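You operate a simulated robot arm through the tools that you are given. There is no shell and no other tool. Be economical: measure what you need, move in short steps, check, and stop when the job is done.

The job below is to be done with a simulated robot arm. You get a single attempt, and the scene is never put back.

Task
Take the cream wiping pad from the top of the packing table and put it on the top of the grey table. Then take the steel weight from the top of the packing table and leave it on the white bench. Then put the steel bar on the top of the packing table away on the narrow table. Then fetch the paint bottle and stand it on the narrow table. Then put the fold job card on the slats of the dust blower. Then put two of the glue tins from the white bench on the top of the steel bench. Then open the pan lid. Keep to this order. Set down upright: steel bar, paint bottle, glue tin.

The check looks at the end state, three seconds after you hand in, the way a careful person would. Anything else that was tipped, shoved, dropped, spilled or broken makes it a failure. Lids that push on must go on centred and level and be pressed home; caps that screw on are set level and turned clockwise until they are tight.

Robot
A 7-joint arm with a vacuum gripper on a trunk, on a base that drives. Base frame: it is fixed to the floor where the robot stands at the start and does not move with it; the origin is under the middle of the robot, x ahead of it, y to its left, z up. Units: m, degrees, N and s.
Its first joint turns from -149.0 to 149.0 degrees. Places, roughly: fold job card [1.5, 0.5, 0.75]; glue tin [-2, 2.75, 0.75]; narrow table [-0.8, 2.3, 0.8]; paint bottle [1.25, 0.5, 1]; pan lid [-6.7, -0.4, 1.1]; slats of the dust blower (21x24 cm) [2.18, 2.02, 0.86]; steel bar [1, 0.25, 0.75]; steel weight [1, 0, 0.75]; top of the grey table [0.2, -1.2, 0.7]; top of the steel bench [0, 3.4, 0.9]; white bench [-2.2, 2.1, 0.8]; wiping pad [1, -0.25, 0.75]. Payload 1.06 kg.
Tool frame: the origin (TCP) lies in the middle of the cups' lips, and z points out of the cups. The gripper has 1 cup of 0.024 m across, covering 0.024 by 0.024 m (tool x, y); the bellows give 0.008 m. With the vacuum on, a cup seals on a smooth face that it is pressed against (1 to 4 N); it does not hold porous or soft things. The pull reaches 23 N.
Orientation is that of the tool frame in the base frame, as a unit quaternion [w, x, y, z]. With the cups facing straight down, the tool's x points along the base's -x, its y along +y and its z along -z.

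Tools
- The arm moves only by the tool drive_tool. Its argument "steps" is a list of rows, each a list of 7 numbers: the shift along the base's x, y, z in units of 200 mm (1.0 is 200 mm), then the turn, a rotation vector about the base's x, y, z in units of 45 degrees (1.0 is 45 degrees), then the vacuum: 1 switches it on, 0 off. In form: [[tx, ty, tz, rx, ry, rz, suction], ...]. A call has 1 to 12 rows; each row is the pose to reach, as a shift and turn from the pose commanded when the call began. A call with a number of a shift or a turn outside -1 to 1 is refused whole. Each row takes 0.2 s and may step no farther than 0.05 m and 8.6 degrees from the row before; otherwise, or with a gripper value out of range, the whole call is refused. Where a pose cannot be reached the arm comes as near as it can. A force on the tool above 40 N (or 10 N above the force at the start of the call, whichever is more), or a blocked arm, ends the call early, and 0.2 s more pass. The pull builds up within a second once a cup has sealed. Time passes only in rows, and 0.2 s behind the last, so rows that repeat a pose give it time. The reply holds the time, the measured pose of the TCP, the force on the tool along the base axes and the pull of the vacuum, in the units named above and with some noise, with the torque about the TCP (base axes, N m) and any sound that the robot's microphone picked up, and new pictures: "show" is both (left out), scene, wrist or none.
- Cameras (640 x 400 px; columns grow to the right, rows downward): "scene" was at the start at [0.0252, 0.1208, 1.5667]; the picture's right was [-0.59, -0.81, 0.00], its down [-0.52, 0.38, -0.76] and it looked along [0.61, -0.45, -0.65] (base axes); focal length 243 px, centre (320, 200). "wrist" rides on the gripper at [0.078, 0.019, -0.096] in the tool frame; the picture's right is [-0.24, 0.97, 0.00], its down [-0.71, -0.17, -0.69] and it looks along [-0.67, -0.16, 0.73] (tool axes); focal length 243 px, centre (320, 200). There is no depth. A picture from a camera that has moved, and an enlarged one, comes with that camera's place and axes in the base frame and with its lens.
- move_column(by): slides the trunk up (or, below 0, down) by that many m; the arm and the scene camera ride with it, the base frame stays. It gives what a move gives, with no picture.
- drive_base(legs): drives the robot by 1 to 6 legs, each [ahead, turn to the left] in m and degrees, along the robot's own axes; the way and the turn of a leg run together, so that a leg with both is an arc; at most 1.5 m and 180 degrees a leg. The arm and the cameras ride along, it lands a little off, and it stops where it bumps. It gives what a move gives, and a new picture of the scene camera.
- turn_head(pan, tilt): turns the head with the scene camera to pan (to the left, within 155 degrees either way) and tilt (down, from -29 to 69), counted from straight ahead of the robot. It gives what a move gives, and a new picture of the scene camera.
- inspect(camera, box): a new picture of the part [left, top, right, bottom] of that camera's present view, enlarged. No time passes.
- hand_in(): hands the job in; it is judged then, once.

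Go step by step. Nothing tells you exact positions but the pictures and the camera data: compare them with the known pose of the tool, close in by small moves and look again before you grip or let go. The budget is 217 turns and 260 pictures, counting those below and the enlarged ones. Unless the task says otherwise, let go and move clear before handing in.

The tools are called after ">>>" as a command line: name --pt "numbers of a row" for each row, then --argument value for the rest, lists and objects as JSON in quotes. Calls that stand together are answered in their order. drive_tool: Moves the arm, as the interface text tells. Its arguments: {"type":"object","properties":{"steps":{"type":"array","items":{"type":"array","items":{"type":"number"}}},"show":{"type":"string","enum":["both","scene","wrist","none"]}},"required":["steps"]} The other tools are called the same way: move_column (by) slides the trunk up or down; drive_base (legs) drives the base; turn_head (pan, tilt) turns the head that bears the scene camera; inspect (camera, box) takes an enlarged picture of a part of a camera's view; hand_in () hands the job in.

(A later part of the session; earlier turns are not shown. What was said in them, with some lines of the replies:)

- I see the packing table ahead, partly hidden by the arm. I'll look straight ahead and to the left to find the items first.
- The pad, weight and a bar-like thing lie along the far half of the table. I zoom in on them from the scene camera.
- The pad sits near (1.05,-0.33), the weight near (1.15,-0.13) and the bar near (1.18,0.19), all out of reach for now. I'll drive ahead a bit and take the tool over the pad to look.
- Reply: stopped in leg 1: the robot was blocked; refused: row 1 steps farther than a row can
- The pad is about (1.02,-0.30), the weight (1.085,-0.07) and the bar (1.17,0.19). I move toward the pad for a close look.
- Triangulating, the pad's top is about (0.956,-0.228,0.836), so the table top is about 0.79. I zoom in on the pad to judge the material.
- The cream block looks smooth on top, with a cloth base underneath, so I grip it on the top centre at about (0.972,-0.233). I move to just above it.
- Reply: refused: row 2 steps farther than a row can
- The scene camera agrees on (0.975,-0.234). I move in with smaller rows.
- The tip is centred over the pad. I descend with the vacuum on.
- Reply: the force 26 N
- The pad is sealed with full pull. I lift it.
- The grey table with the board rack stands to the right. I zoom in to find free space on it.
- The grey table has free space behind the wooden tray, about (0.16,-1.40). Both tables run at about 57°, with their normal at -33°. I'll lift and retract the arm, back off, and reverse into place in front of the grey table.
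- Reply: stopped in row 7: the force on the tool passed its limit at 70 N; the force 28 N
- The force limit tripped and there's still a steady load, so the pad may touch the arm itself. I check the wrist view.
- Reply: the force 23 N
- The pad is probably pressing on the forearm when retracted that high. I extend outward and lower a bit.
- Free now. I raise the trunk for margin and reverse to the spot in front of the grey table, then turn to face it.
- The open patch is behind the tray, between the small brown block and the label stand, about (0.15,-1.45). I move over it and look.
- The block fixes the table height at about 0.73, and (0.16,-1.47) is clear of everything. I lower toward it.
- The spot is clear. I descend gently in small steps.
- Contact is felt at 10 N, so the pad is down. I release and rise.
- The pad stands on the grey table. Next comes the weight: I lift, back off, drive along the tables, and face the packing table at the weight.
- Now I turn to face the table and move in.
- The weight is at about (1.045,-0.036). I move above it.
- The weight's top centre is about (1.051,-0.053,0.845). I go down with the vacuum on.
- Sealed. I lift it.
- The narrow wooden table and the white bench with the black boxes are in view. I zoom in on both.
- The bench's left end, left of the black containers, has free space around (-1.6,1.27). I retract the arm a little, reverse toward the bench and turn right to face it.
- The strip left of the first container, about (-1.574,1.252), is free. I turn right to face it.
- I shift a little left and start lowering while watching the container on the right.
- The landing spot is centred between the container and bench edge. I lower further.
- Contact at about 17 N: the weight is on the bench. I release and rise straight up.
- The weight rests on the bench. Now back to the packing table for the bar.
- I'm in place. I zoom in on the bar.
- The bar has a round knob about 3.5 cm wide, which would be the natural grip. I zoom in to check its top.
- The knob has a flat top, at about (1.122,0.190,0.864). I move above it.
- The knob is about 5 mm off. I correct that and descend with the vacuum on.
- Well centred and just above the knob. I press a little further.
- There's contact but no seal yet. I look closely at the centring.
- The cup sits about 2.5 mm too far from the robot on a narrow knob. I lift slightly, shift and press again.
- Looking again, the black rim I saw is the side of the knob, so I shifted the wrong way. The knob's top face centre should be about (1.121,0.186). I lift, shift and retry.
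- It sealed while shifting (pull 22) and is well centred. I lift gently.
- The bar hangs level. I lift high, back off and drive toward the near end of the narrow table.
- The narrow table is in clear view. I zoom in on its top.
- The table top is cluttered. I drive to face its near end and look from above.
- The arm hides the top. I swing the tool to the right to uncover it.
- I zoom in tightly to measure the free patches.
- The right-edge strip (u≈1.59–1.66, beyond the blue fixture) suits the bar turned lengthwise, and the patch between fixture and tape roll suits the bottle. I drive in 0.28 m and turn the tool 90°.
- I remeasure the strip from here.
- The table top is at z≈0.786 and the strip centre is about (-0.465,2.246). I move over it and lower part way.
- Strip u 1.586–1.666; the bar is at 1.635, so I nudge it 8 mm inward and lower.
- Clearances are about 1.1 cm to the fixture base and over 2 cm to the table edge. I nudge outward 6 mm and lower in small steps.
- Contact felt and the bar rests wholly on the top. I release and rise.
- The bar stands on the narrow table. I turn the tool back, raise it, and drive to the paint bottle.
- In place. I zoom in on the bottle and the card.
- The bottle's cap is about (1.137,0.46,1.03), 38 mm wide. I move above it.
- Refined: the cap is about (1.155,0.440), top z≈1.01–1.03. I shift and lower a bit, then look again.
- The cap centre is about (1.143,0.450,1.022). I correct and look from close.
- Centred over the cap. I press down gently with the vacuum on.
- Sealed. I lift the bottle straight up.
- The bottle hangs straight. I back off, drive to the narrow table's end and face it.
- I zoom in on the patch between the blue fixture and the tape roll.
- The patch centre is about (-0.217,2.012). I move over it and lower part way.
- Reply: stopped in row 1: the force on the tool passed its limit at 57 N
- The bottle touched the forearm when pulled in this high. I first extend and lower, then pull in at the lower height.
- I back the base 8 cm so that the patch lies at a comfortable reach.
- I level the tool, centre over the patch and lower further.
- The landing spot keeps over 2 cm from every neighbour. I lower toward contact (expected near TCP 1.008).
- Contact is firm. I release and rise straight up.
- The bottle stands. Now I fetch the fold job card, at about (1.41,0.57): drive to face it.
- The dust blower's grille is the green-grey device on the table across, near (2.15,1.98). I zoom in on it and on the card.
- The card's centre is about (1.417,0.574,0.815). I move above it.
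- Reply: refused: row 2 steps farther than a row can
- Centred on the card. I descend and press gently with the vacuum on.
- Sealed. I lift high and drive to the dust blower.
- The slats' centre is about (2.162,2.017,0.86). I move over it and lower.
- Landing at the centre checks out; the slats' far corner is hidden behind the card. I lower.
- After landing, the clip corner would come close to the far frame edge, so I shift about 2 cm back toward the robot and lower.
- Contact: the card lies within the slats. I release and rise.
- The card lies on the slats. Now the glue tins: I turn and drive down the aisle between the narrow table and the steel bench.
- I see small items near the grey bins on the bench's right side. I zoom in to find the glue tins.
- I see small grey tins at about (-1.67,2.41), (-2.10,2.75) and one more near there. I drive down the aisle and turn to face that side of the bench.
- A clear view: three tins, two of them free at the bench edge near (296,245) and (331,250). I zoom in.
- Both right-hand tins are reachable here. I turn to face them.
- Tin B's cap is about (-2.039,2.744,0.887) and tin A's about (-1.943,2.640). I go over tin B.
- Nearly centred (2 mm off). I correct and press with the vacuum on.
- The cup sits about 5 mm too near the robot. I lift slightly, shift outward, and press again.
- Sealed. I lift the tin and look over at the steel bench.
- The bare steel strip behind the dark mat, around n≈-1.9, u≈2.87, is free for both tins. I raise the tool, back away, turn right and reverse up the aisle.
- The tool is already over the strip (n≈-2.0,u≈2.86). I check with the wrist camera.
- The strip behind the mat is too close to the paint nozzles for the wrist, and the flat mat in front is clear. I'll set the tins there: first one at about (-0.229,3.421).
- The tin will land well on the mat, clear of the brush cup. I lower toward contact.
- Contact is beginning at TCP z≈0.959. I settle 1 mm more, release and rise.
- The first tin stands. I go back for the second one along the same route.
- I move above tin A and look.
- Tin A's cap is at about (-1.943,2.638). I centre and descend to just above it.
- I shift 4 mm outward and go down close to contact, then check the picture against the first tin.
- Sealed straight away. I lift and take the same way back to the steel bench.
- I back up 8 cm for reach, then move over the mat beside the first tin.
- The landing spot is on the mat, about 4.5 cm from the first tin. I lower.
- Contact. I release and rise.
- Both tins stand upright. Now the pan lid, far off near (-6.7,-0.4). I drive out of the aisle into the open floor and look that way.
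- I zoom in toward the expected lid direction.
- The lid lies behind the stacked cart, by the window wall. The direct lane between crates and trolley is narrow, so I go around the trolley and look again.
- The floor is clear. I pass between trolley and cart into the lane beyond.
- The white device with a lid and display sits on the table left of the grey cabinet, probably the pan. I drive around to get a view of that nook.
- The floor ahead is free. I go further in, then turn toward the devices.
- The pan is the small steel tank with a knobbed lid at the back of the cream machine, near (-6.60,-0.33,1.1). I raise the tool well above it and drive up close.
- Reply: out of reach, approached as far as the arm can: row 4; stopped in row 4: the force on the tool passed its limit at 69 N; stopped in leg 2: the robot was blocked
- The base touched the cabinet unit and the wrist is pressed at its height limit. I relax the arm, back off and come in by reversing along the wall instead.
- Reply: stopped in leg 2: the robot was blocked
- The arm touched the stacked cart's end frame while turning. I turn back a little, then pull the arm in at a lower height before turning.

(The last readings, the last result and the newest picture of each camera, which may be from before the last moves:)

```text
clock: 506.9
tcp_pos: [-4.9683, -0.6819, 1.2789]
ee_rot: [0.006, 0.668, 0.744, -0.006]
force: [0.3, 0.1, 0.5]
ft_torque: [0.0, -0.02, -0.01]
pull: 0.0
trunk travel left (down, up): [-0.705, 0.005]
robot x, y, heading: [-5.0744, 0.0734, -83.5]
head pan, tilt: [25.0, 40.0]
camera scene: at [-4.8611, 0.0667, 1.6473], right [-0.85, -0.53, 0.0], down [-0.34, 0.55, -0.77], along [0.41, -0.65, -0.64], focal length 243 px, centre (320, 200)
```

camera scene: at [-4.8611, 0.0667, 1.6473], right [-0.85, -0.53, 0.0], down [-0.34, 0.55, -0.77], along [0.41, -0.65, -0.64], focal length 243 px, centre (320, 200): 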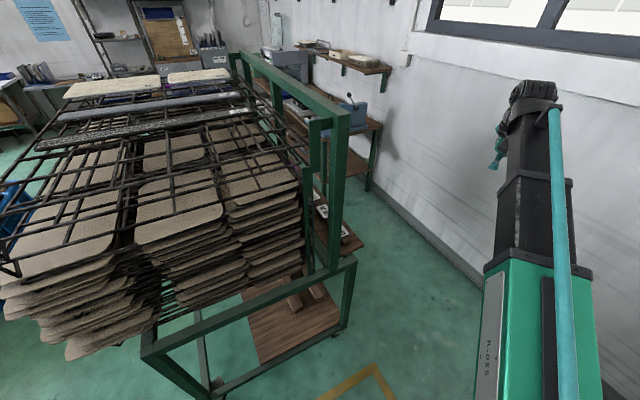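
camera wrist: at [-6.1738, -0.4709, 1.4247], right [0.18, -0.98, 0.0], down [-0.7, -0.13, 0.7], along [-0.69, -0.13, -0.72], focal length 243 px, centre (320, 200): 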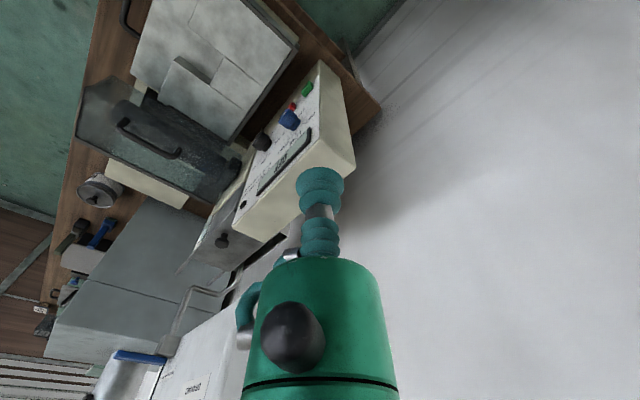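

The cart looks in place. I reposition along the cabinet front with small turns, keeping the arm clear of cart, cabinet and wall.

>>> drive_base --legs '[[0, -89.5], [0.28, 0], [0, 43], [0.25, 0]]'

>>> turn_head --pan -45 --tilt 30

```text
clock: 516.0
tcp_pos: [-5.9831, -0.7587, 1.278]
ee_rot: [0.003, 0.906, 0.423, -0.007]
force: [-0.2, 0.6, -0.3]
ft_torque: [-0.02, 0.01, -0.02]
pull: 0.1
trunk travel left (down, up): [-0.705, 0.005]
robot x, y, heading: [-5.5066, -0.1602, -128.8]
head pan, tilt: [25.0, 40.0]
camera scene: at [-5.368, -0.3155, 1.6472], right [-0.97, 0.24, 0.0], down [0.16, 0.62, -0.77], along [-0.19, -0.74, -0.64], focal length 243 px, centre (320, 200)
```

scene: 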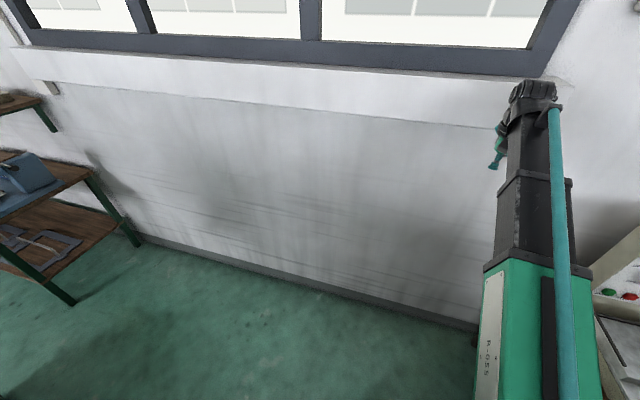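

```text
clock: 517.4
tcp_pos: [-5.9811, -0.7583, 1.2799]
ee_rot: [0.003, 0.906, 0.423, -0.009]
force: [-0.6, -0.2, -0.1]
ft_torque: [0.05, -0.05, 0.0]
pull: 0.0
trunk travel left (down, up): [-0.705, 0.005]
robot x, y, heading: [-5.5109, -0.1583, -129.1]
head pan, tilt: [-45.0, 30.0]
camera scene: at [-5.4364, -0.2414, 1.6626], right [-0.1, 0.99, 0.0], down [0.5, 0.05, -0.87], along [-0.86, -0.09, -0.5], focal length 243 px, centre (320, 200)
```

scene: 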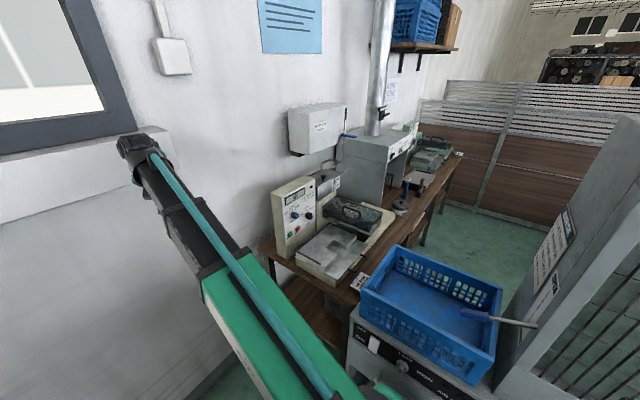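

A good view of the machine now. I zoom in on the pan and lid.

>>> inspect --camera "scene" --box '[265, 120, 365, 220]'

>>> inspect --camera "scene" --box '[300, 145, 360, 205]'

```text
4.00 times, centred on (315, 170) of scene
camera zoom: at [-5.4364, -0.2414, 1.6626], right [-0.1, 0.99, 0.0], down [0.5, 0.05, -0.87], along [-0.86, -0.09, -0.5], focal length 971 px, centre (340, 320)
```

zoom: 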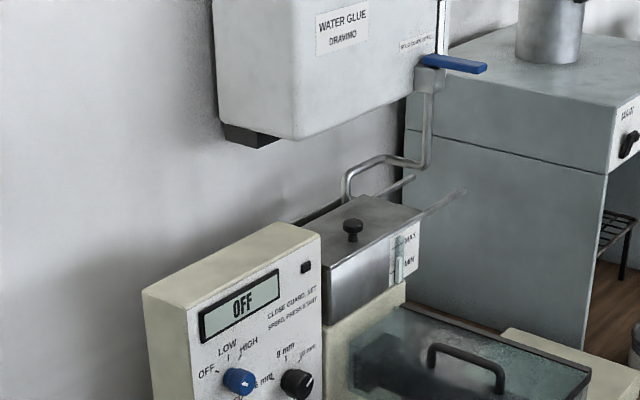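

```text
6.67 times, centred on (330, 175) of scene
camera zoom: at [-5.4364, -0.2414, 1.6626], right [-0.1, 0.99, 0.0], down [0.5, 0.05, -0.87], along [-0.86, -0.09, -0.5], focal length 1618 px, centre (253, 367)
```

zoom: 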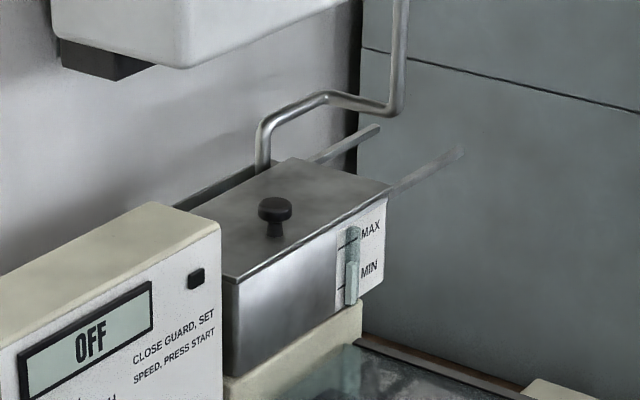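

The pan's lid sits between two rails that run on past the pan, so it slides open toward -n. I swing the arm to the right in an arc, high above the panel.

>>> drive_tool --pt "-0.1786 0.15 0 0 0 -0.0778 0" --pt "-0.3477 0.3105 0 0 0 -0.1556 0" --pt "-0.5067 0.4812 0 0 0 -0.2333 0" --pt "-0.6549 0.6611 0 0 0 -0.3111 0" --show "none"

>>> drive_tool --pt "-0.137 0.1887 0 0 0 -0.0778 0" --pt "-0.2622 0.3854 0 0 0 -0.1556 0" --pt "-0.3752 0.5895 0 0 0 -0.2333 0" --pt "-0.4754 0.7999 0 0 0 -0.3111 0" --show "none"

>>> drive_tool --pt "-0.0873 0.2163 0 0 0 -0.0778 0" --pt "-0.1612 0.4374 0 0 0 -0.1556 0" --pt "-0.2214 0.6628 0 0 0 -0.2333 0" --pt "-0.2679 0.8912 0 0 0 -0.3111 0" --show "none"

>>> drive_tool --pt "-0.0324 0.2309 0 0 0 -0.0778 0" --pt "-0.0506 0.4634 0 0 0 -0.1556 0" --pt "-0.0545 0.6966 0 0 0 -0.2333 0" --pt "-0.0443 0.9295 0 0 0 -0.3111 0"

```text
clock: 518.4
tcp_pos: [-6.1124, -0.6252, 1.2782]
ee_rot: [0.002, 0.951, 0.31, -0.009]
force: [0.6, 0.2, -0.6]
ft_torque: [0.02, -0.07, 0.01]
pull: 0.1
trunk travel left (down, up): [-0.705, 0.005]
robot x, y, heading: [-5.5065, -0.1606, -128.8]
head pan, tilt: [-45.0, 30.0]
```

```text
clock: 519.4
tcp_pos: [-6.2081, -0.4648, 1.2785]
ee_rot: [0.001, 0.982, 0.191, -0.008]
force: [0.6, -0.4, 0.4]
ft_torque: [0.01, 0.01, -0.04]
pull: 0.2
trunk travel left (down, up): [-0.705, 0.005]
robot x, y, heading: [-5.5062, -0.1594, -128.9]
head pan, tilt: [-45.0, 30.0]
```

```text
clock: 520.4
tcp_pos: [-6.2609, -0.2847, 1.2787]
ee_rot: [0.0, 0.998, 0.069, -0.009]
force: [0.9, -0.5, 1.3]
ft_torque: [-0.01, 0.01, 0.0]
pull: 0.1
trunk travel left (down, up): [-0.705, 0.005]
robot x, y, heading: [-5.5118, -0.1578, -128.6]
head pan, tilt: [-45.0, 30.0]
```

```text
clock: 521.4
tcp_pos: [-6.2702, -0.0999, 1.279]
ee_rot: [-0.001, 0.999, -0.051, -0.008]
force: [0.3, -0.4, -0.1]
ft_torque: [0.0, 0.02, 0.02]
pull: 0.2
trunk travel left (down, up): [-0.705, 0.005]
robot x, y, heading: [-5.507, -0.1557, -129.2]
head pan, tilt: [-45.0, 30.0]
camera scene: at [-5.4366, -0.2404, 1.6627], right [-0.1, 0.99, 0.0], down [0.5, 0.05, -0.87], along [-0.86, -0.09, -0.5], focal length 243 px, centre (320, 200)
camera wrist: at [-6.1908, -0.1265, 1.3753], right [-0.33, -0.94, 0.0], down [-0.68, 0.24, 0.7], along [-0.66, 0.23, -0.72], focal length 243 px, centre (320, 200)
```

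scene: 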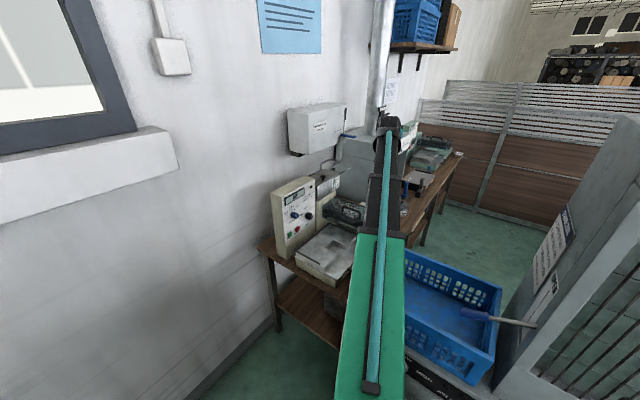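
wrist: 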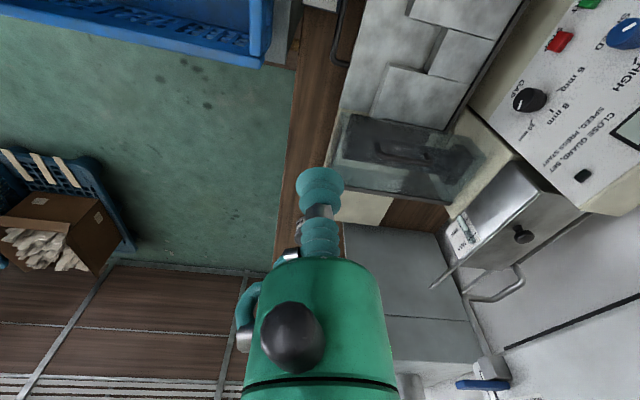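

The wrist camera shows the pan well. I zoom in on it.

>>> inspect --camera "wrist" --box '[420, 140, 620, 320]'

```text
2.22 times, centred on (520, 230) of wrist
camera zoom: at [-6.1908, -0.1265, 1.3753], right [-0.33, -0.94, 0.0], down [-0.68, 0.24, 0.7], along [-0.66, 0.23, -0.72], focal length 539 px, centre (-124, 133)
```

zoom: 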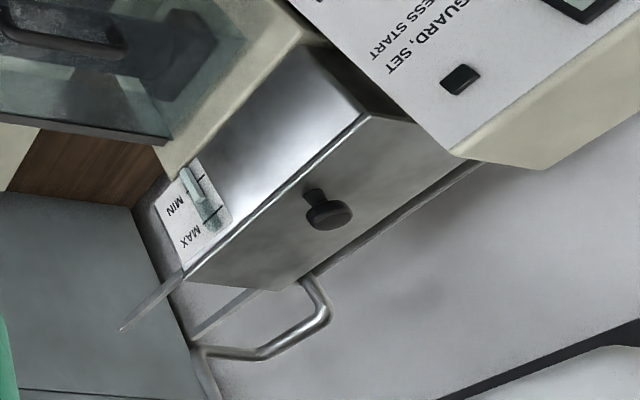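

The knob is at about (-6.615,-0.345), top z≈1.124, about 3.5 cm wide. I'll seal on it and slide the lid along the rails. First I bring the base closer.

>>> drive_tool --pt "0.08 0.12 0 0 0 0 0" --pt "0.165 0.25 0 0 0 0 0" --show "none"

>>> drive_base --legs '[[0.44, 0]]'

>>> drive_tool --pt "0 0 0 0 0 0 0" --show "wrist"

```text
clock: 522.0
tcp_pos: [-6.2356, -0.0516, 1.2786]
ee_rot: [-0.002, 0.999, -0.051, -0.008]
force: [-0.6, 0.0, 0.4]
ft_torque: [0.03, 0.0, -0.01]
pull: 0.0
trunk travel left (down, up): [-0.705, 0.005]
robot x, y, heading: [-5.5095, -0.1633, -129.5]
head pan, tilt: [-45.0, 30.0]
```

```text
clock: 524.7
tcp_pos: [-6.5132, -0.3909, 1.2801]
ee_rot: [-0.001, 0.999, -0.054, -0.008]
force: [0.3, -0.7, 0.5]
ft_torque: [0.01, 0.03, 0.0]
pull: 0.1
trunk travel left (down, up): [-0.705, 0.005]
robot x, y, heading: [-5.7889, -0.4998, -129.3]
head pan, tilt: [-45.0, 30.0]
camera scene: at [-5.7147, -0.5818, 1.6626], right [-0.1, 0.99, 0.0], down [0.5, 0.05, -0.87], along [-0.86, -0.09, -0.5], focal length 243 px, centre (320, 200)
```

scene: 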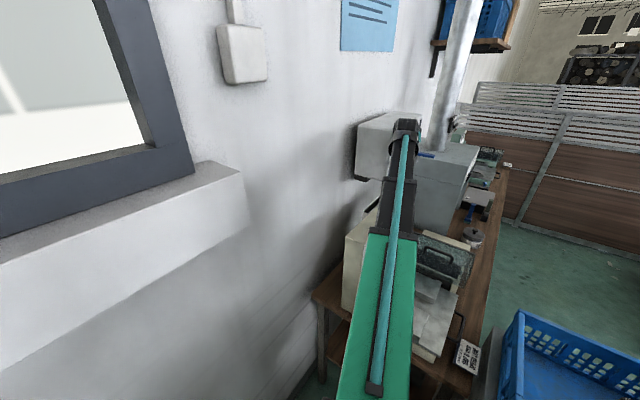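

```text
clock: 525.1
tcp_pos: [-6.5128, -0.3898, 1.2784]
ee_rot: [-0.002, 0.999, -0.053, -0.009]
force: [-0.2, 0.3, -0.3]
ft_torque: [-0.07, 0.01, 0.01]
pull: 0.1
trunk travel left (down, up): [-0.705, 0.005]
robot x, y, heading: [-5.7878, -0.502, -129.3]
head pan, tilt: [-45.0, 30.0]
camera wrist: at [-6.4349, -0.416, 1.3751], right [-0.34, -0.94, 0.0], down [-0.67, 0.24, 0.7], along [-0.66, 0.23, -0.72], focal length 243 px, centre (320, 200)
```

wrist: 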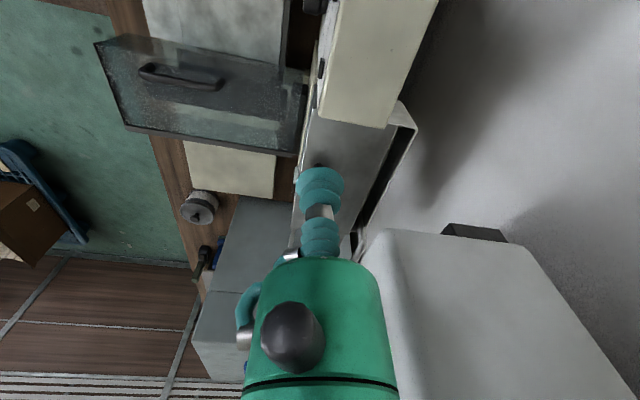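

The dispenser box on the wall is close on the right. I check the clearance from the scene camera.

>>> inspect --camera "scene" --box '[330, 90, 490, 250]'

>>> inspect --camera "wrist" --box '[230, 80, 450, 280]'

```text
2.50 times, centred on (410, 170) of scene
camera zoom: at [-5.7143, -0.5813, 1.6627], right [-0.1, 0.99, 0.0], down [0.5, 0.05, -0.87], along [-0.86, -0.09, -0.5], focal length 607 px, centre (95, 275)
```

zoom: 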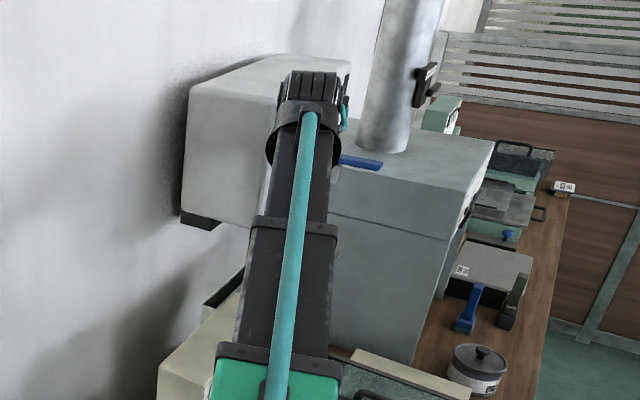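

```text
2.00 times, centred on (340, 180) of wrist
camera zoom: at [-6.4349, -0.416, 1.3751], right [-0.34, -0.94, 0.0], down [-0.67, 0.24, 0.7], along [-0.66, 0.23, -0.72], focal length 485 px, centre (280, 240)
```

zoom: 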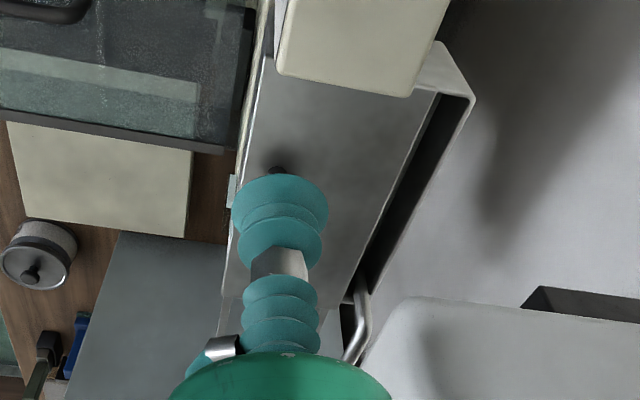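

The box front is at u≈-4.04 while the gripper stays near u≈-3.89, so there is room. I move over the knob and lower.

>>> drive_tool --pt "-0.2 0.09 0 0 0 0 0" --pt "-0.4 0.18 0 0 0 0 0" --pt "-0.51 0.225 0 0 0 0 0" --pt "-0.51 0.225 -0.2 0 0 0 0" --pt "-0.51 0.225 -0.4 0 0 0 0" --pt "-0.51 0.225 -0.55 0 0 0 0" --pt "-0.51 0.225 -0.55 0 0 0 0" --show "wrist"

>>> inspect --camera "wrist" --box '[240, 60, 400, 220]'

```text
clock: 526.7
tcp_pos: [-6.6137, -0.3435, 1.1696]
ee_rot: [-0.001, 0.999, -0.054, -0.009]
force: [-1.2, 0.4, -0.6]
ft_torque: [0.01, -0.04, -0.02]
pull: 0.0
trunk travel left (down, up): [-0.705, 0.005]
robot x, y, heading: [-5.787, -0.5034, -129.3]
head pan, tilt: [-45.0, 30.0]
camera wrist: at [-6.5357, -0.3703, 1.2652], right [-0.34, -0.94, 0.0], down [-0.67, 0.24, 0.7], along [-0.66, 0.23, -0.72], focal length 243 px, centre (320, 200)
```

wrist: 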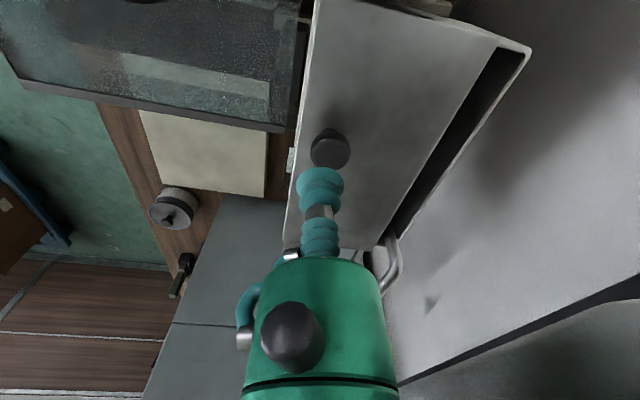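

```text
2.50 times, centred on (320, 140) of wrist
camera zoom: at [-6.5357, -0.3703, 1.2652], right [-0.34, -0.94, 0.0], down [-0.67, 0.24, 0.7], along [-0.66, 0.23, -0.72], focal length 606 px, centre (320, 350)
```

zoom: 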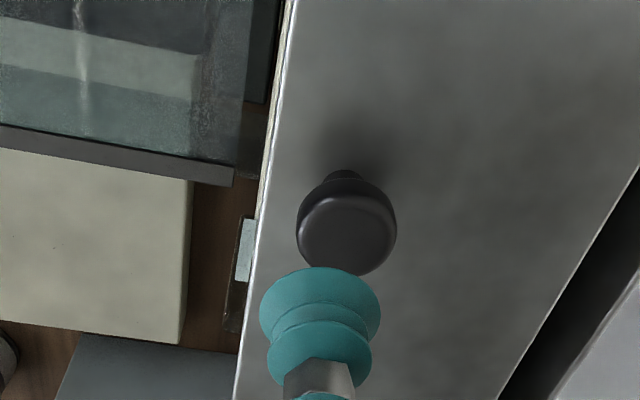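

The knob is only as wide as the cup, so sealing there is doubtful. The lid is a broad flat steel sheet, so I'll seal beside the knob. I first turn the tool about 65° so the camera clears the panel.

>>> drive_tool --pt "0 0 0.1 0 0 0.18 0" --pt "0 0 0.1 0 0 0.36 0" --pt "0 0 0.1 0 0 0.54 0" --pt "0 0 0.1 0 0 0.72 0" --pt "0 0 0.1 0 0 0.9 0" --show "none"

>>> drive_tool --pt "0 -0.06 0 0 0 0.18 0" --pt "0.03 -0.12 0 0 0 0.36 0" --pt "0.063 -0.187 0 0 0 0.54 0" --pt "0.063 -0.187 -0.1 0 0 0.54 0" --pt "0.063 -0.187 -0.2 0 0 0.54 0" --show "both"

```text
clock: 527.9
tcp_pos: [-6.6144, -0.3455, 1.1898]
ee_rot: [0.002, 0.955, 0.296, -0.009]
force: [-0.8, -0.1, -0.1]
ft_torque: [0.01, -0.01, 0.0]
pull: 0.0
trunk travel left (down, up): [-0.705, 0.005]
robot x, y, heading: [-5.7858, -0.5011, -129.1]
head pan, tilt: [-45.0, 30.0]
```

```text
clock: 528.6
tcp_pos: [-6.6062, -0.357, 1.1897]
ee_rot: [-0.003, 0.904, 0.427, -0.006]
force: [3.7, 18.5, -0.4]
ft_torque: [-0.94, 0.22, -0.13]
pull: 0.0
trunk travel left (down, up): [-0.705, 0.005]
robot x, y, heading: [-5.7855, -0.4989, -130.0]
head pan, tilt: [-45.0, 30.0]
stopped in row 3: the force on the tool passed its limit at 49 N (the readings are from after the stop); the commanded pose is now the measured one
camera scene: at [-5.7146, -0.5805, 1.6627], right [-0.09, 1.0, 0.0], down [0.5, 0.04, -0.87], along [-0.86, -0.08, -0.5], focal length 243 px, centre (320, 200)
camera wrist: at [-6.5403, -0.3071, 1.2857], right [0.6, -0.8, -0.01], down [-0.57, -0.44, 0.69], along [-0.56, -0.41, -0.72], focal length 243 px, centre (320, 200)
```

scene: 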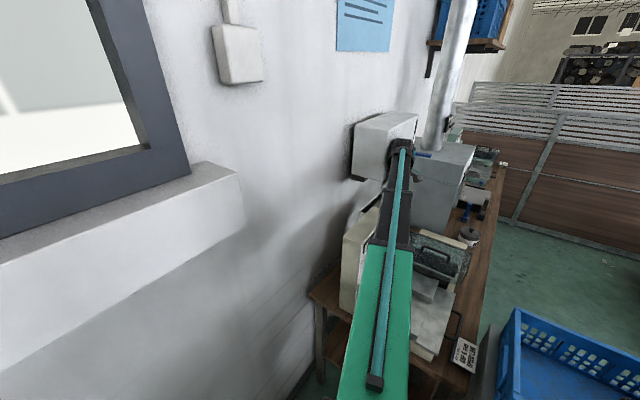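
wrist: 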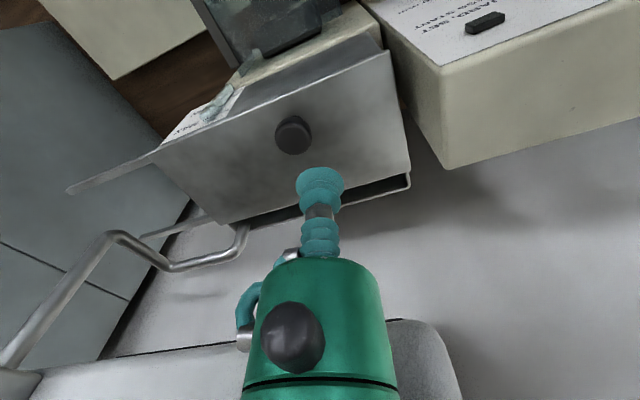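

The wrist touched the wall box while turning. I turn partly back and move away from the wall, then aim at a grip point nearer the front edge, about (-6.584,-0.362).

>>> drive_tool --pt "0.06 0.09 0 0 0 -0.18 0" --pt "0.1 0.1 0 0 0 -0.36 0" --pt "0.11 0.05 0 0 0 -0.42 0" --pt "0.11 -0.02 0 0 0 -0.42 0" --pt "0.11 -0.02 0 0 0 -0.42 0" --show "both"

```text
clock: 529.8
tcp_pos: [-6.5869, -0.3662, 1.1905]
ee_rot: [-0.002, 0.962, 0.274, -0.006]
force: [-0.5, -0.4, 0.2]
ft_torque: [0.01, 0.01, 0.0]
pull: 0.0
trunk travel left (down, up): [-0.705, 0.005]
robot x, y, heading: [-5.7846, -0.5, -129.7]
head pan, tilt: [-45.0, 30.0]
camera scene: at [-5.7146, -0.5812, 1.6627], right [-0.09, 1.0, 0.0], down [0.5, 0.05, -0.87], along [-0.86, -0.08, -0.5], focal length 243 px, centre (320, 200)
camera wrist: at [-6.5068, -0.3395, 1.2858], right [0.31, -0.95, 0.0], down [-0.68, -0.23, 0.69], along [-0.66, -0.21, -0.72], focal length 243 px, centre (320, 200)
```

scene: 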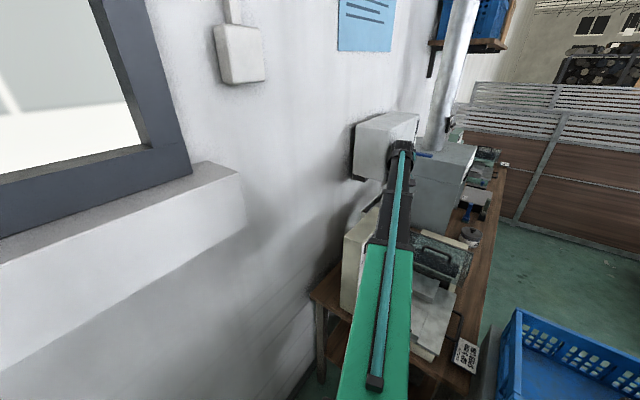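
wrist: 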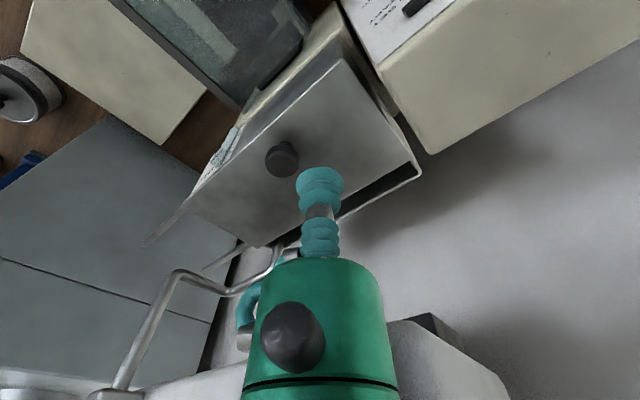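

Clear now. The spot under the cup is flat lid, 4 cm from the knob. I lower toward it.

>>> drive_tool --pt "-0.01 -0.03 -0.1 0 0 0 0" --pt "-0.01 -0.03 -0.2 0 0 0 0" --pt "-0.01 -0.03 -0.3 0 0 0 1" --pt "-0.01 -0.03 -0.35 0 0 0 1" --pt "-0.01 -0.03 -0.35 0 0 0 1" --show "wrist"

```text
clock: 531.0
tcp_pos: [-6.5863, -0.3722, 1.1195]
ee_rot: [-0.001, 0.961, 0.276, -0.006]
force: [-0.4, 0.3, 0.5]
ft_torque: [-0.02, 0.02, 0.03]
pull: 0.2
trunk travel left (down, up): [-0.705, 0.005]
robot x, y, heading: [-5.7849, -0.5016, -129.7]
head pan, tilt: [-45.0, 30.0]
camera wrist: at [-6.5081, -0.3452, 1.2152], right [0.32, -0.95, 0.0], down [-0.68, -0.23, 0.69], along [-0.66, -0.22, -0.72], focal length 243 px, centre (320, 200)
```

wrist: 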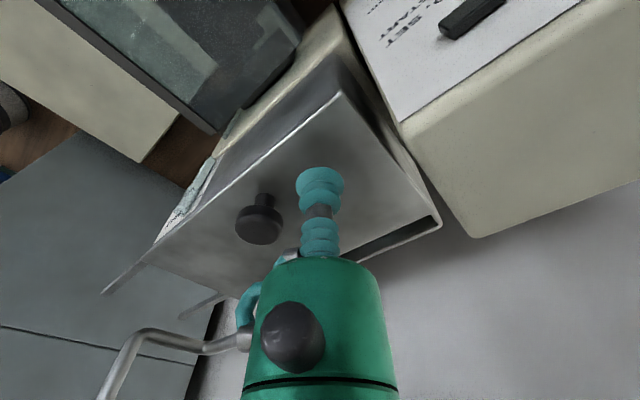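

>>> drive_tool --pt "0 0 -0.04 0 0 0 1" --pt "0 0 -0.07 0 0 0 1" --pt "0 0 -0.09 0 0 0 1" --pt "0 0 -0.1 0 0 0 1" --pt "0 0 -0.1 0 0 0 1" --pt "0 0 -0.1 0 0 0 1" --show "wrist"

```text
clock: 532.4
tcp_pos: [-6.588, -0.3718, 1.0999]
ee_rot: [-0.003, 0.962, 0.274, -0.006]
force: [0.4, 0.6, -7.3]
ft_torque: [-0.01, -0.08, 0.03]
pull: 23.0
trunk travel left (down, up): [-0.705, 0.005]
robot x, y, heading: [-5.7891, -0.5029, -129.9]
head pan, tilt: [-45.0, 30.0]
camera wrist: at [-6.5088, -0.3449, 1.1951], right [0.31, -0.95, 0.0], down [-0.68, -0.23, 0.69], along [-0.66, -0.22, -0.72], focal length 243 px, centre (320, 200)
```

wrist: 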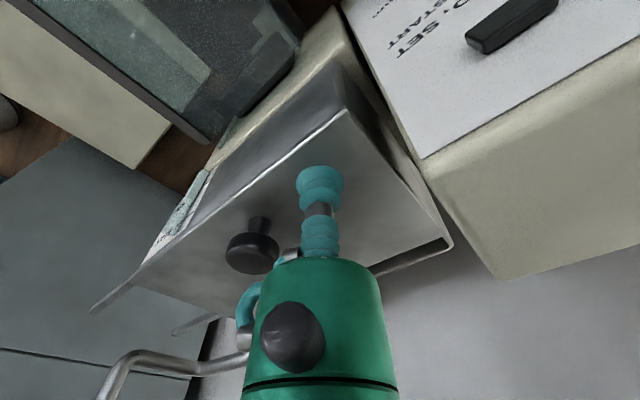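

Sealed on the lid. I try sliding it 3 cm along the rails and watch the force.

>>> drive_tool --pt "-0.03 0.019 0 0 0 0 1" --pt "-0.06 0.039 0 0 0 0 1" --pt "-0.09 0.058 0 0 0 0 1" --pt "-0.126 0.081 0 0 0 0 1" --pt "-0.126 0.081 0 0 0 0 1" --show "wrist"

```text
clock: 533.6
tcp_pos: [-6.6132, -0.3561, 1.0997]
ee_rot: [-0.003, 0.961, 0.275, -0.006]
force: [-1.7, -0.3, -7.9]
ft_torque: [-0.02, -0.07, -0.15]
pull: 23.0
trunk travel left (down, up): [-0.705, 0.005]
robot x, y, heading: [-5.7859, -0.5027, -129.7]
head pan, tilt: [-45.0, 30.0]
camera wrist: at [-6.5353, -0.329, 1.1951], right [0.31, -0.95, 0.0], down [-0.68, -0.23, 0.69], along [-0.66, -0.22, -0.72], focal length 243 px, centre (320, 200)
```

wrist: 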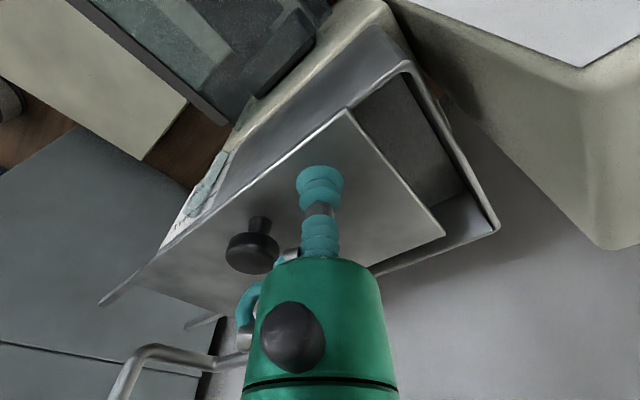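

It slides and the pan opens. I continue in small steps.

>>> drive_tool --pt "-0.042 0.027 0 0 0 0 1" --pt "-0.084 0.054 0 0 0 0 1" --pt "-0.126 0.081 0 0 0 0 1" --pt "-0.168 0.108 0 0 0 0 1" --pt "-0.168 0.108 0 0 0 0 1" --show "both"

```text
clock: 534.8
tcp_pos: [-6.6478, -0.3348, 1.0988]
ee_rot: [-0.001, 0.961, 0.276, -0.006]
force: [-3.9, -6.1, -3.6]
ft_torque: [-0.02, -0.15, -0.01]
pull: 22.5
trunk travel left (down, up): [-0.705, 0.005]
robot x, y, heading: [-5.7849, -0.5007, -129.6]
head pan, tilt: [-45.0, 30.0]
camera scene: at [-5.7155, -0.5822, 1.6627], right [-0.09, 1.0, 0.0], down [0.5, 0.05, -0.87], along [-0.86, -0.08, -0.5], focal length 243 px, centre (320, 200)
camera wrist: at [-6.5691, -0.3081, 1.195], right [0.32, -0.95, 0.0], down [-0.68, -0.23, 0.69], along [-0.66, -0.22, -0.72], focal length 243 px, centre (320, 200)
```

scene: 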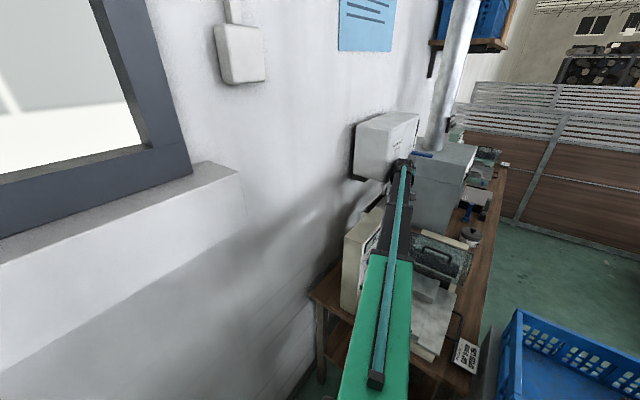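
wrist: 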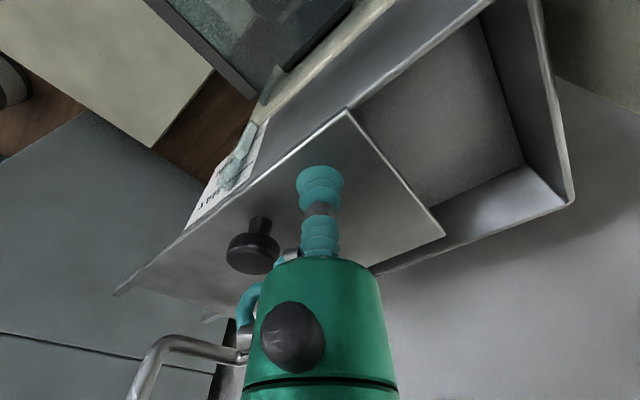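

>>> drive_tool --pt "-0.044 0.02 0 0 0 0 1" --pt "-0.087 0.042 0 0 0 0 1" --pt "-0.131 0.066 0 0 0 0 1" --pt "-0.131 0.066 0 0 0 0 1" --show "wrist"

```text
clock: 535.8
tcp_pos: [-6.6738, -0.3189, 1.0988]
ee_rot: [-0.002, 0.962, 0.274, -0.007]
force: [-0.6, -1.1, -5.5]
ft_torque: [-0.04, -0.07, -0.07]
pull: 23.2
trunk travel left (down, up): [-0.705, 0.005]
robot x, y, heading: [-5.7873, -0.5024, -129.9]
head pan, tilt: [-45.0, 30.0]
camera wrist: at [-6.5944, -0.2929, 1.195], right [0.31, -0.95, 0.0], down [-0.68, -0.23, 0.69], along [-0.66, -0.21, -0.72], focal length 243 px, centre (320, 200)
```

wrist: 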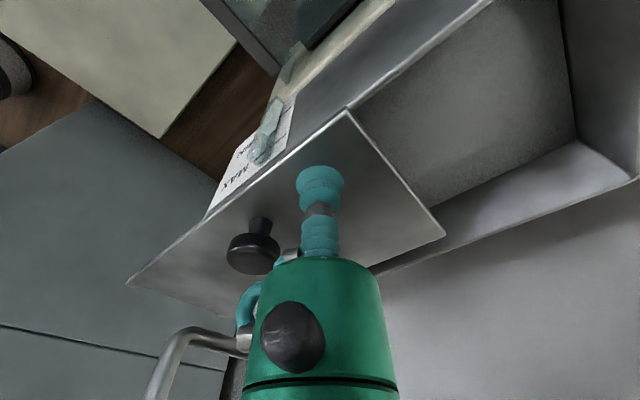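

>>> drive_tool --pt "-0.044 0.022 0 0 0 0 1" --pt "-0.087 0.046 0 0 0 0 1" --pt "-0.087 0.046 0 0 0 0 1" --show "wrist"

>>> inspect --camera "scene" --box '[350, 140, 470, 230]'

```text
clock: 536.6
tcp_pos: [-6.6894, -0.3084, 1.0988]
ee_rot: [-0.001, 0.961, 0.275, -0.006]
force: [1.2, 5.4, -5.4]
ft_torque: [-0.01, -0.05, 0.04]
pull: 22.4
trunk travel left (down, up): [-0.705, 0.005]
robot x, y, heading: [-5.7857, -0.4974, -129.6]
head pan, tilt: [-45.0, 30.0]
camera wrist: at [-6.6111, -0.2829, 1.195], right [0.31, -0.95, 0.0], down [-0.68, -0.23, 0.69], along [-0.66, -0.21, -0.72], focal length 243 px, centre (320, 200)
```

wrist: 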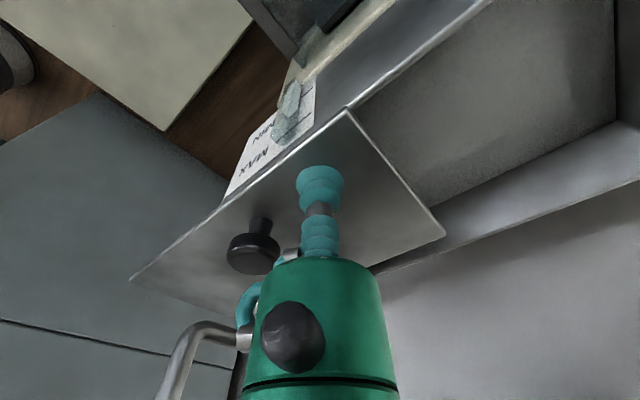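

```text
4.44 times, centred on (410, 185) of scene
camera zoom: at [-5.7149, -0.5806, 1.6627], right [-0.09, 1.0, 0.0], down [0.5, 0.05, -0.87], along [-0.86, -0.08, -0.5], focal length 1079 px, centre (-80, 267)
```

zoom: 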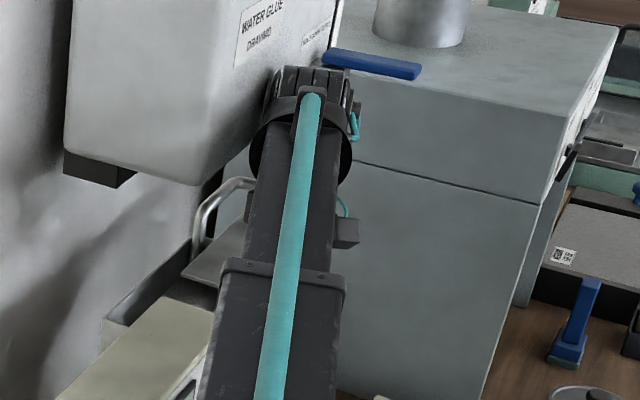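

The lid has slid 12 cm. I try a little further to find its stop.

>>> drive_tool --pt "-0.035 0.013 0 0 0 0 1" --pt "-0.065 0.028 0 0 0 0 1" --pt "-0.065 0.028 0 0 0 0 1" --show "wrist"

```text
clock: 537.4
tcp_pos: [-6.7025, -0.3067, 1.1]
ee_rot: [-0.001, 0.961, 0.276, -0.006]
force: [4.9, -3.2, -8.8]
ft_torque: [-0.03, 0.04, 0.02]
pull: 22.9
trunk travel left (down, up): [-0.705, 0.005]
robot x, y, heading: [-5.7852, -0.5027, -129.8]
head pan, tilt: [-45.0, 30.0]
camera wrist: at [-6.6241, -0.28, 1.1952], right [0.32, -0.95, 0.0], down [-0.68, -0.23, 0.69], along [-0.66, -0.22, -0.72], focal length 243 px, centre (320, 200)
```

wrist: 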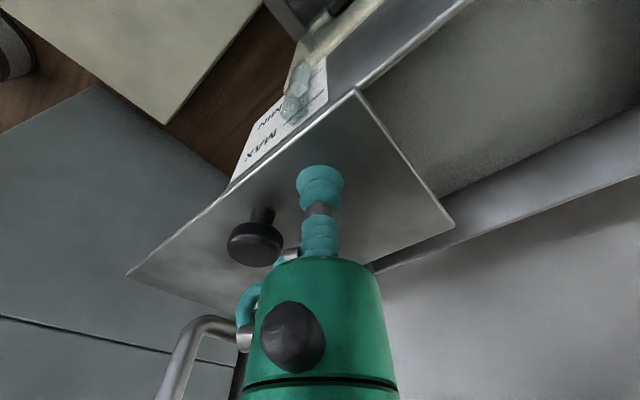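

>>> inspect --camera "wrist" --box '[110, 60, 480, 310]'

```text
1.60 times, centred on (295, 185) of wrist
camera zoom: at [-6.6241, -0.28, 1.1952], right [0.32, -0.95, 0.0], down [-0.68, -0.23, 0.69], along [-0.66, -0.22, -0.72], focal length 388 px, centre (360, 224)
```

zoom: 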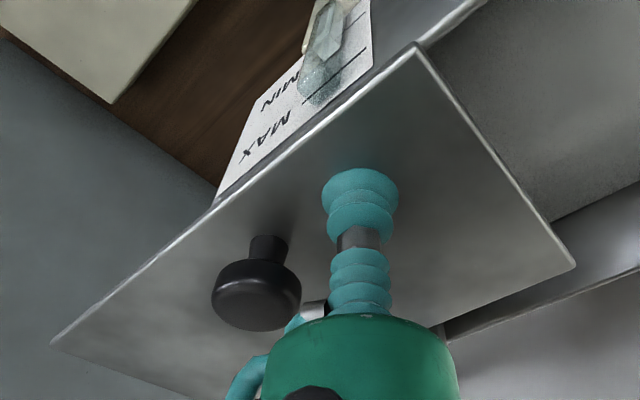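

The lid has reached its stop, 12 cm open. I relax the push, release and rise straight up.

>>> drive_tool --pt "0.03 -0.01 0 0 0 0 1" --pt "0.03 -0.01 0 0 0 0 0" --pt "0.03 -0.01 0 0 0 0 0" --pt "0.03 -0.01 0 0 0 0 0" --pt "0.03 -0.01 0 0 0 0 0" --pt "0.03 -0.01 0.02 0 0 0 0" --pt "0.03 -0.01 0.08 0 0 0 0" --pt "0.03 -0.01 0.2 0 0 0 0" --show "both"

```text
clock: 539.2
tcp_pos: [-6.6967, -0.3077, 1.1407]
ee_rot: [-0.002, 0.961, 0.276, -0.006]
force: [0.3, 0.9, 0.1]
ft_torque: [0.02, -0.02, 0.0]
pull: 0.0
trunk travel left (down, up): [-0.705, 0.005]
robot x, y, heading: [-5.7868, -0.5012, -129.5]
head pan, tilt: [-45.0, 30.0]
camera scene: at [-5.7143, -0.5815, 1.6626], right [-0.09, 1.0, 0.0], down [0.5, 0.05, -0.87], along [-0.86, -0.08, -0.5], focal length 243 px, centre (320, 200)
camera wrist: at [-6.6182, -0.2809, 1.2358], right [0.31, -0.95, 0.0], down [-0.68, -0.23, 0.69], along [-0.66, -0.22, -0.72], focal length 243 px, centre (320, 200)
```

scene: 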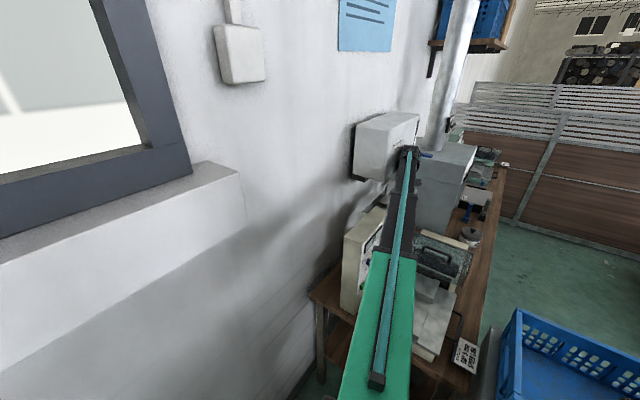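
wrist: 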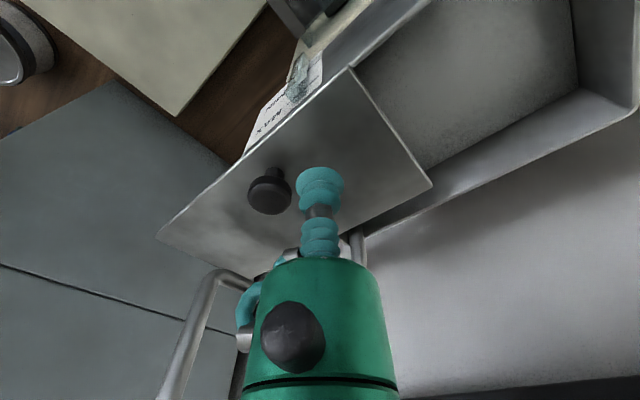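

The lid stays open. I move the tool clear and take a final look at the pan.

>>> drive_tool --pt "0.05 0.05 0.12 0 0 0 0" --pt "0.15 0.08 0.25 0 0 0 0" --pt "0.3 0.1 0.35 0 0 0 0" --pt "0.45 0.12 0.45 0 0 0 0" --pt "0.6 0.15 0.5 0 0 0 0" --pt "0.75 0.2 0.55 0 0 0 0" --show "both"

```text
clock: 540.6
tcp_pos: [-6.5451, -0.2684, 1.2495]
ee_rot: [-0.002, 0.962, 0.275, -0.006]
force: [0.2, 0.9, -0.3]
ft_torque: [0.0, -0.01, 0.01]
pull: 0.0
trunk travel left (down, up): [-0.705, 0.005]
robot x, y, heading: [-5.7857, -0.4963, -129.7]
head pan, tilt: [-45.0, 30.0]
camera scene: at [-5.7139, -0.5812, 1.6626], right [-0.09, 1.0, 0.0], down [0.5, 0.05, -0.87], along [-0.86, -0.08, -0.5], focal length 243 px, centre (320, 200)
camera wrist: at [-6.4662, -0.2412, 1.346], right [0.31, -0.95, 0.0], down [-0.68, -0.23, 0.69], along [-0.66, -0.22, -0.72], focal length 243 px, centre (320, 200)
```

scene: 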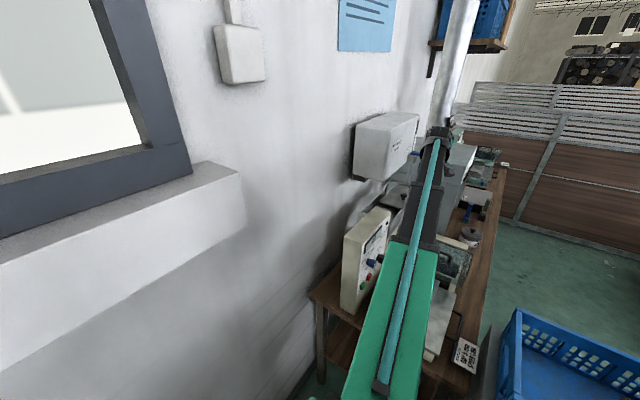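
wrist: 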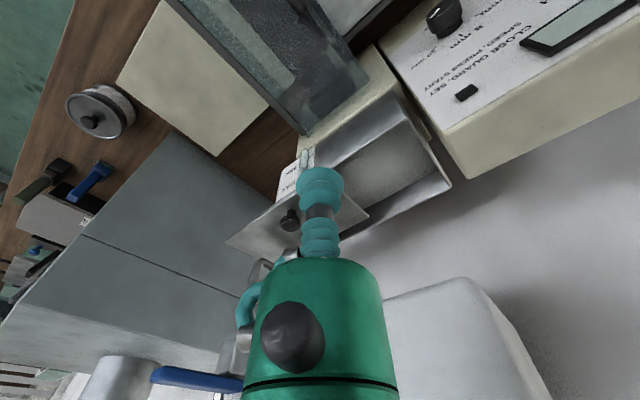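

The lid is open against its stop, the tool is clear and everything else was set down as asked. I hand in.

>>> hand_in

```text
The job is handed in.
```

I did all seven steps in the order you gave and handed the job in; no result has come back yet.

- **Wiping pad:** on the top of the grey table, behind the wooden tray.
- **Steel weight:** on the white bench, left of the black containers.
- **Steel bar:** upright on the narrow table, in the strip along its right edge.
- **Paint bottle:** standing on the narrow table, between the blue fixture and the tape roll.
- **Fold job card:** flat on the slats of the dust blower.
- **Glue tins:** two upright on the top of the steel bench, standing on the dark mat there rather than on bare steel.
- **Pan lid:** slid along its rails about 12 cm, where it reached what felt like its stop.

**Bumps on the way:**
- Near the pan, the arm touched the end frame of the stacked cart.
- The wrist pressed against what I took to be the glue dispenser box on the wall.
- The base was stopped once while moving up to the packing table, and once by what I took to be the cabinet unit near the pan.

The cart looked unmoved afterwards and I saw nothing knocked over, but I did not check each of these places closely.
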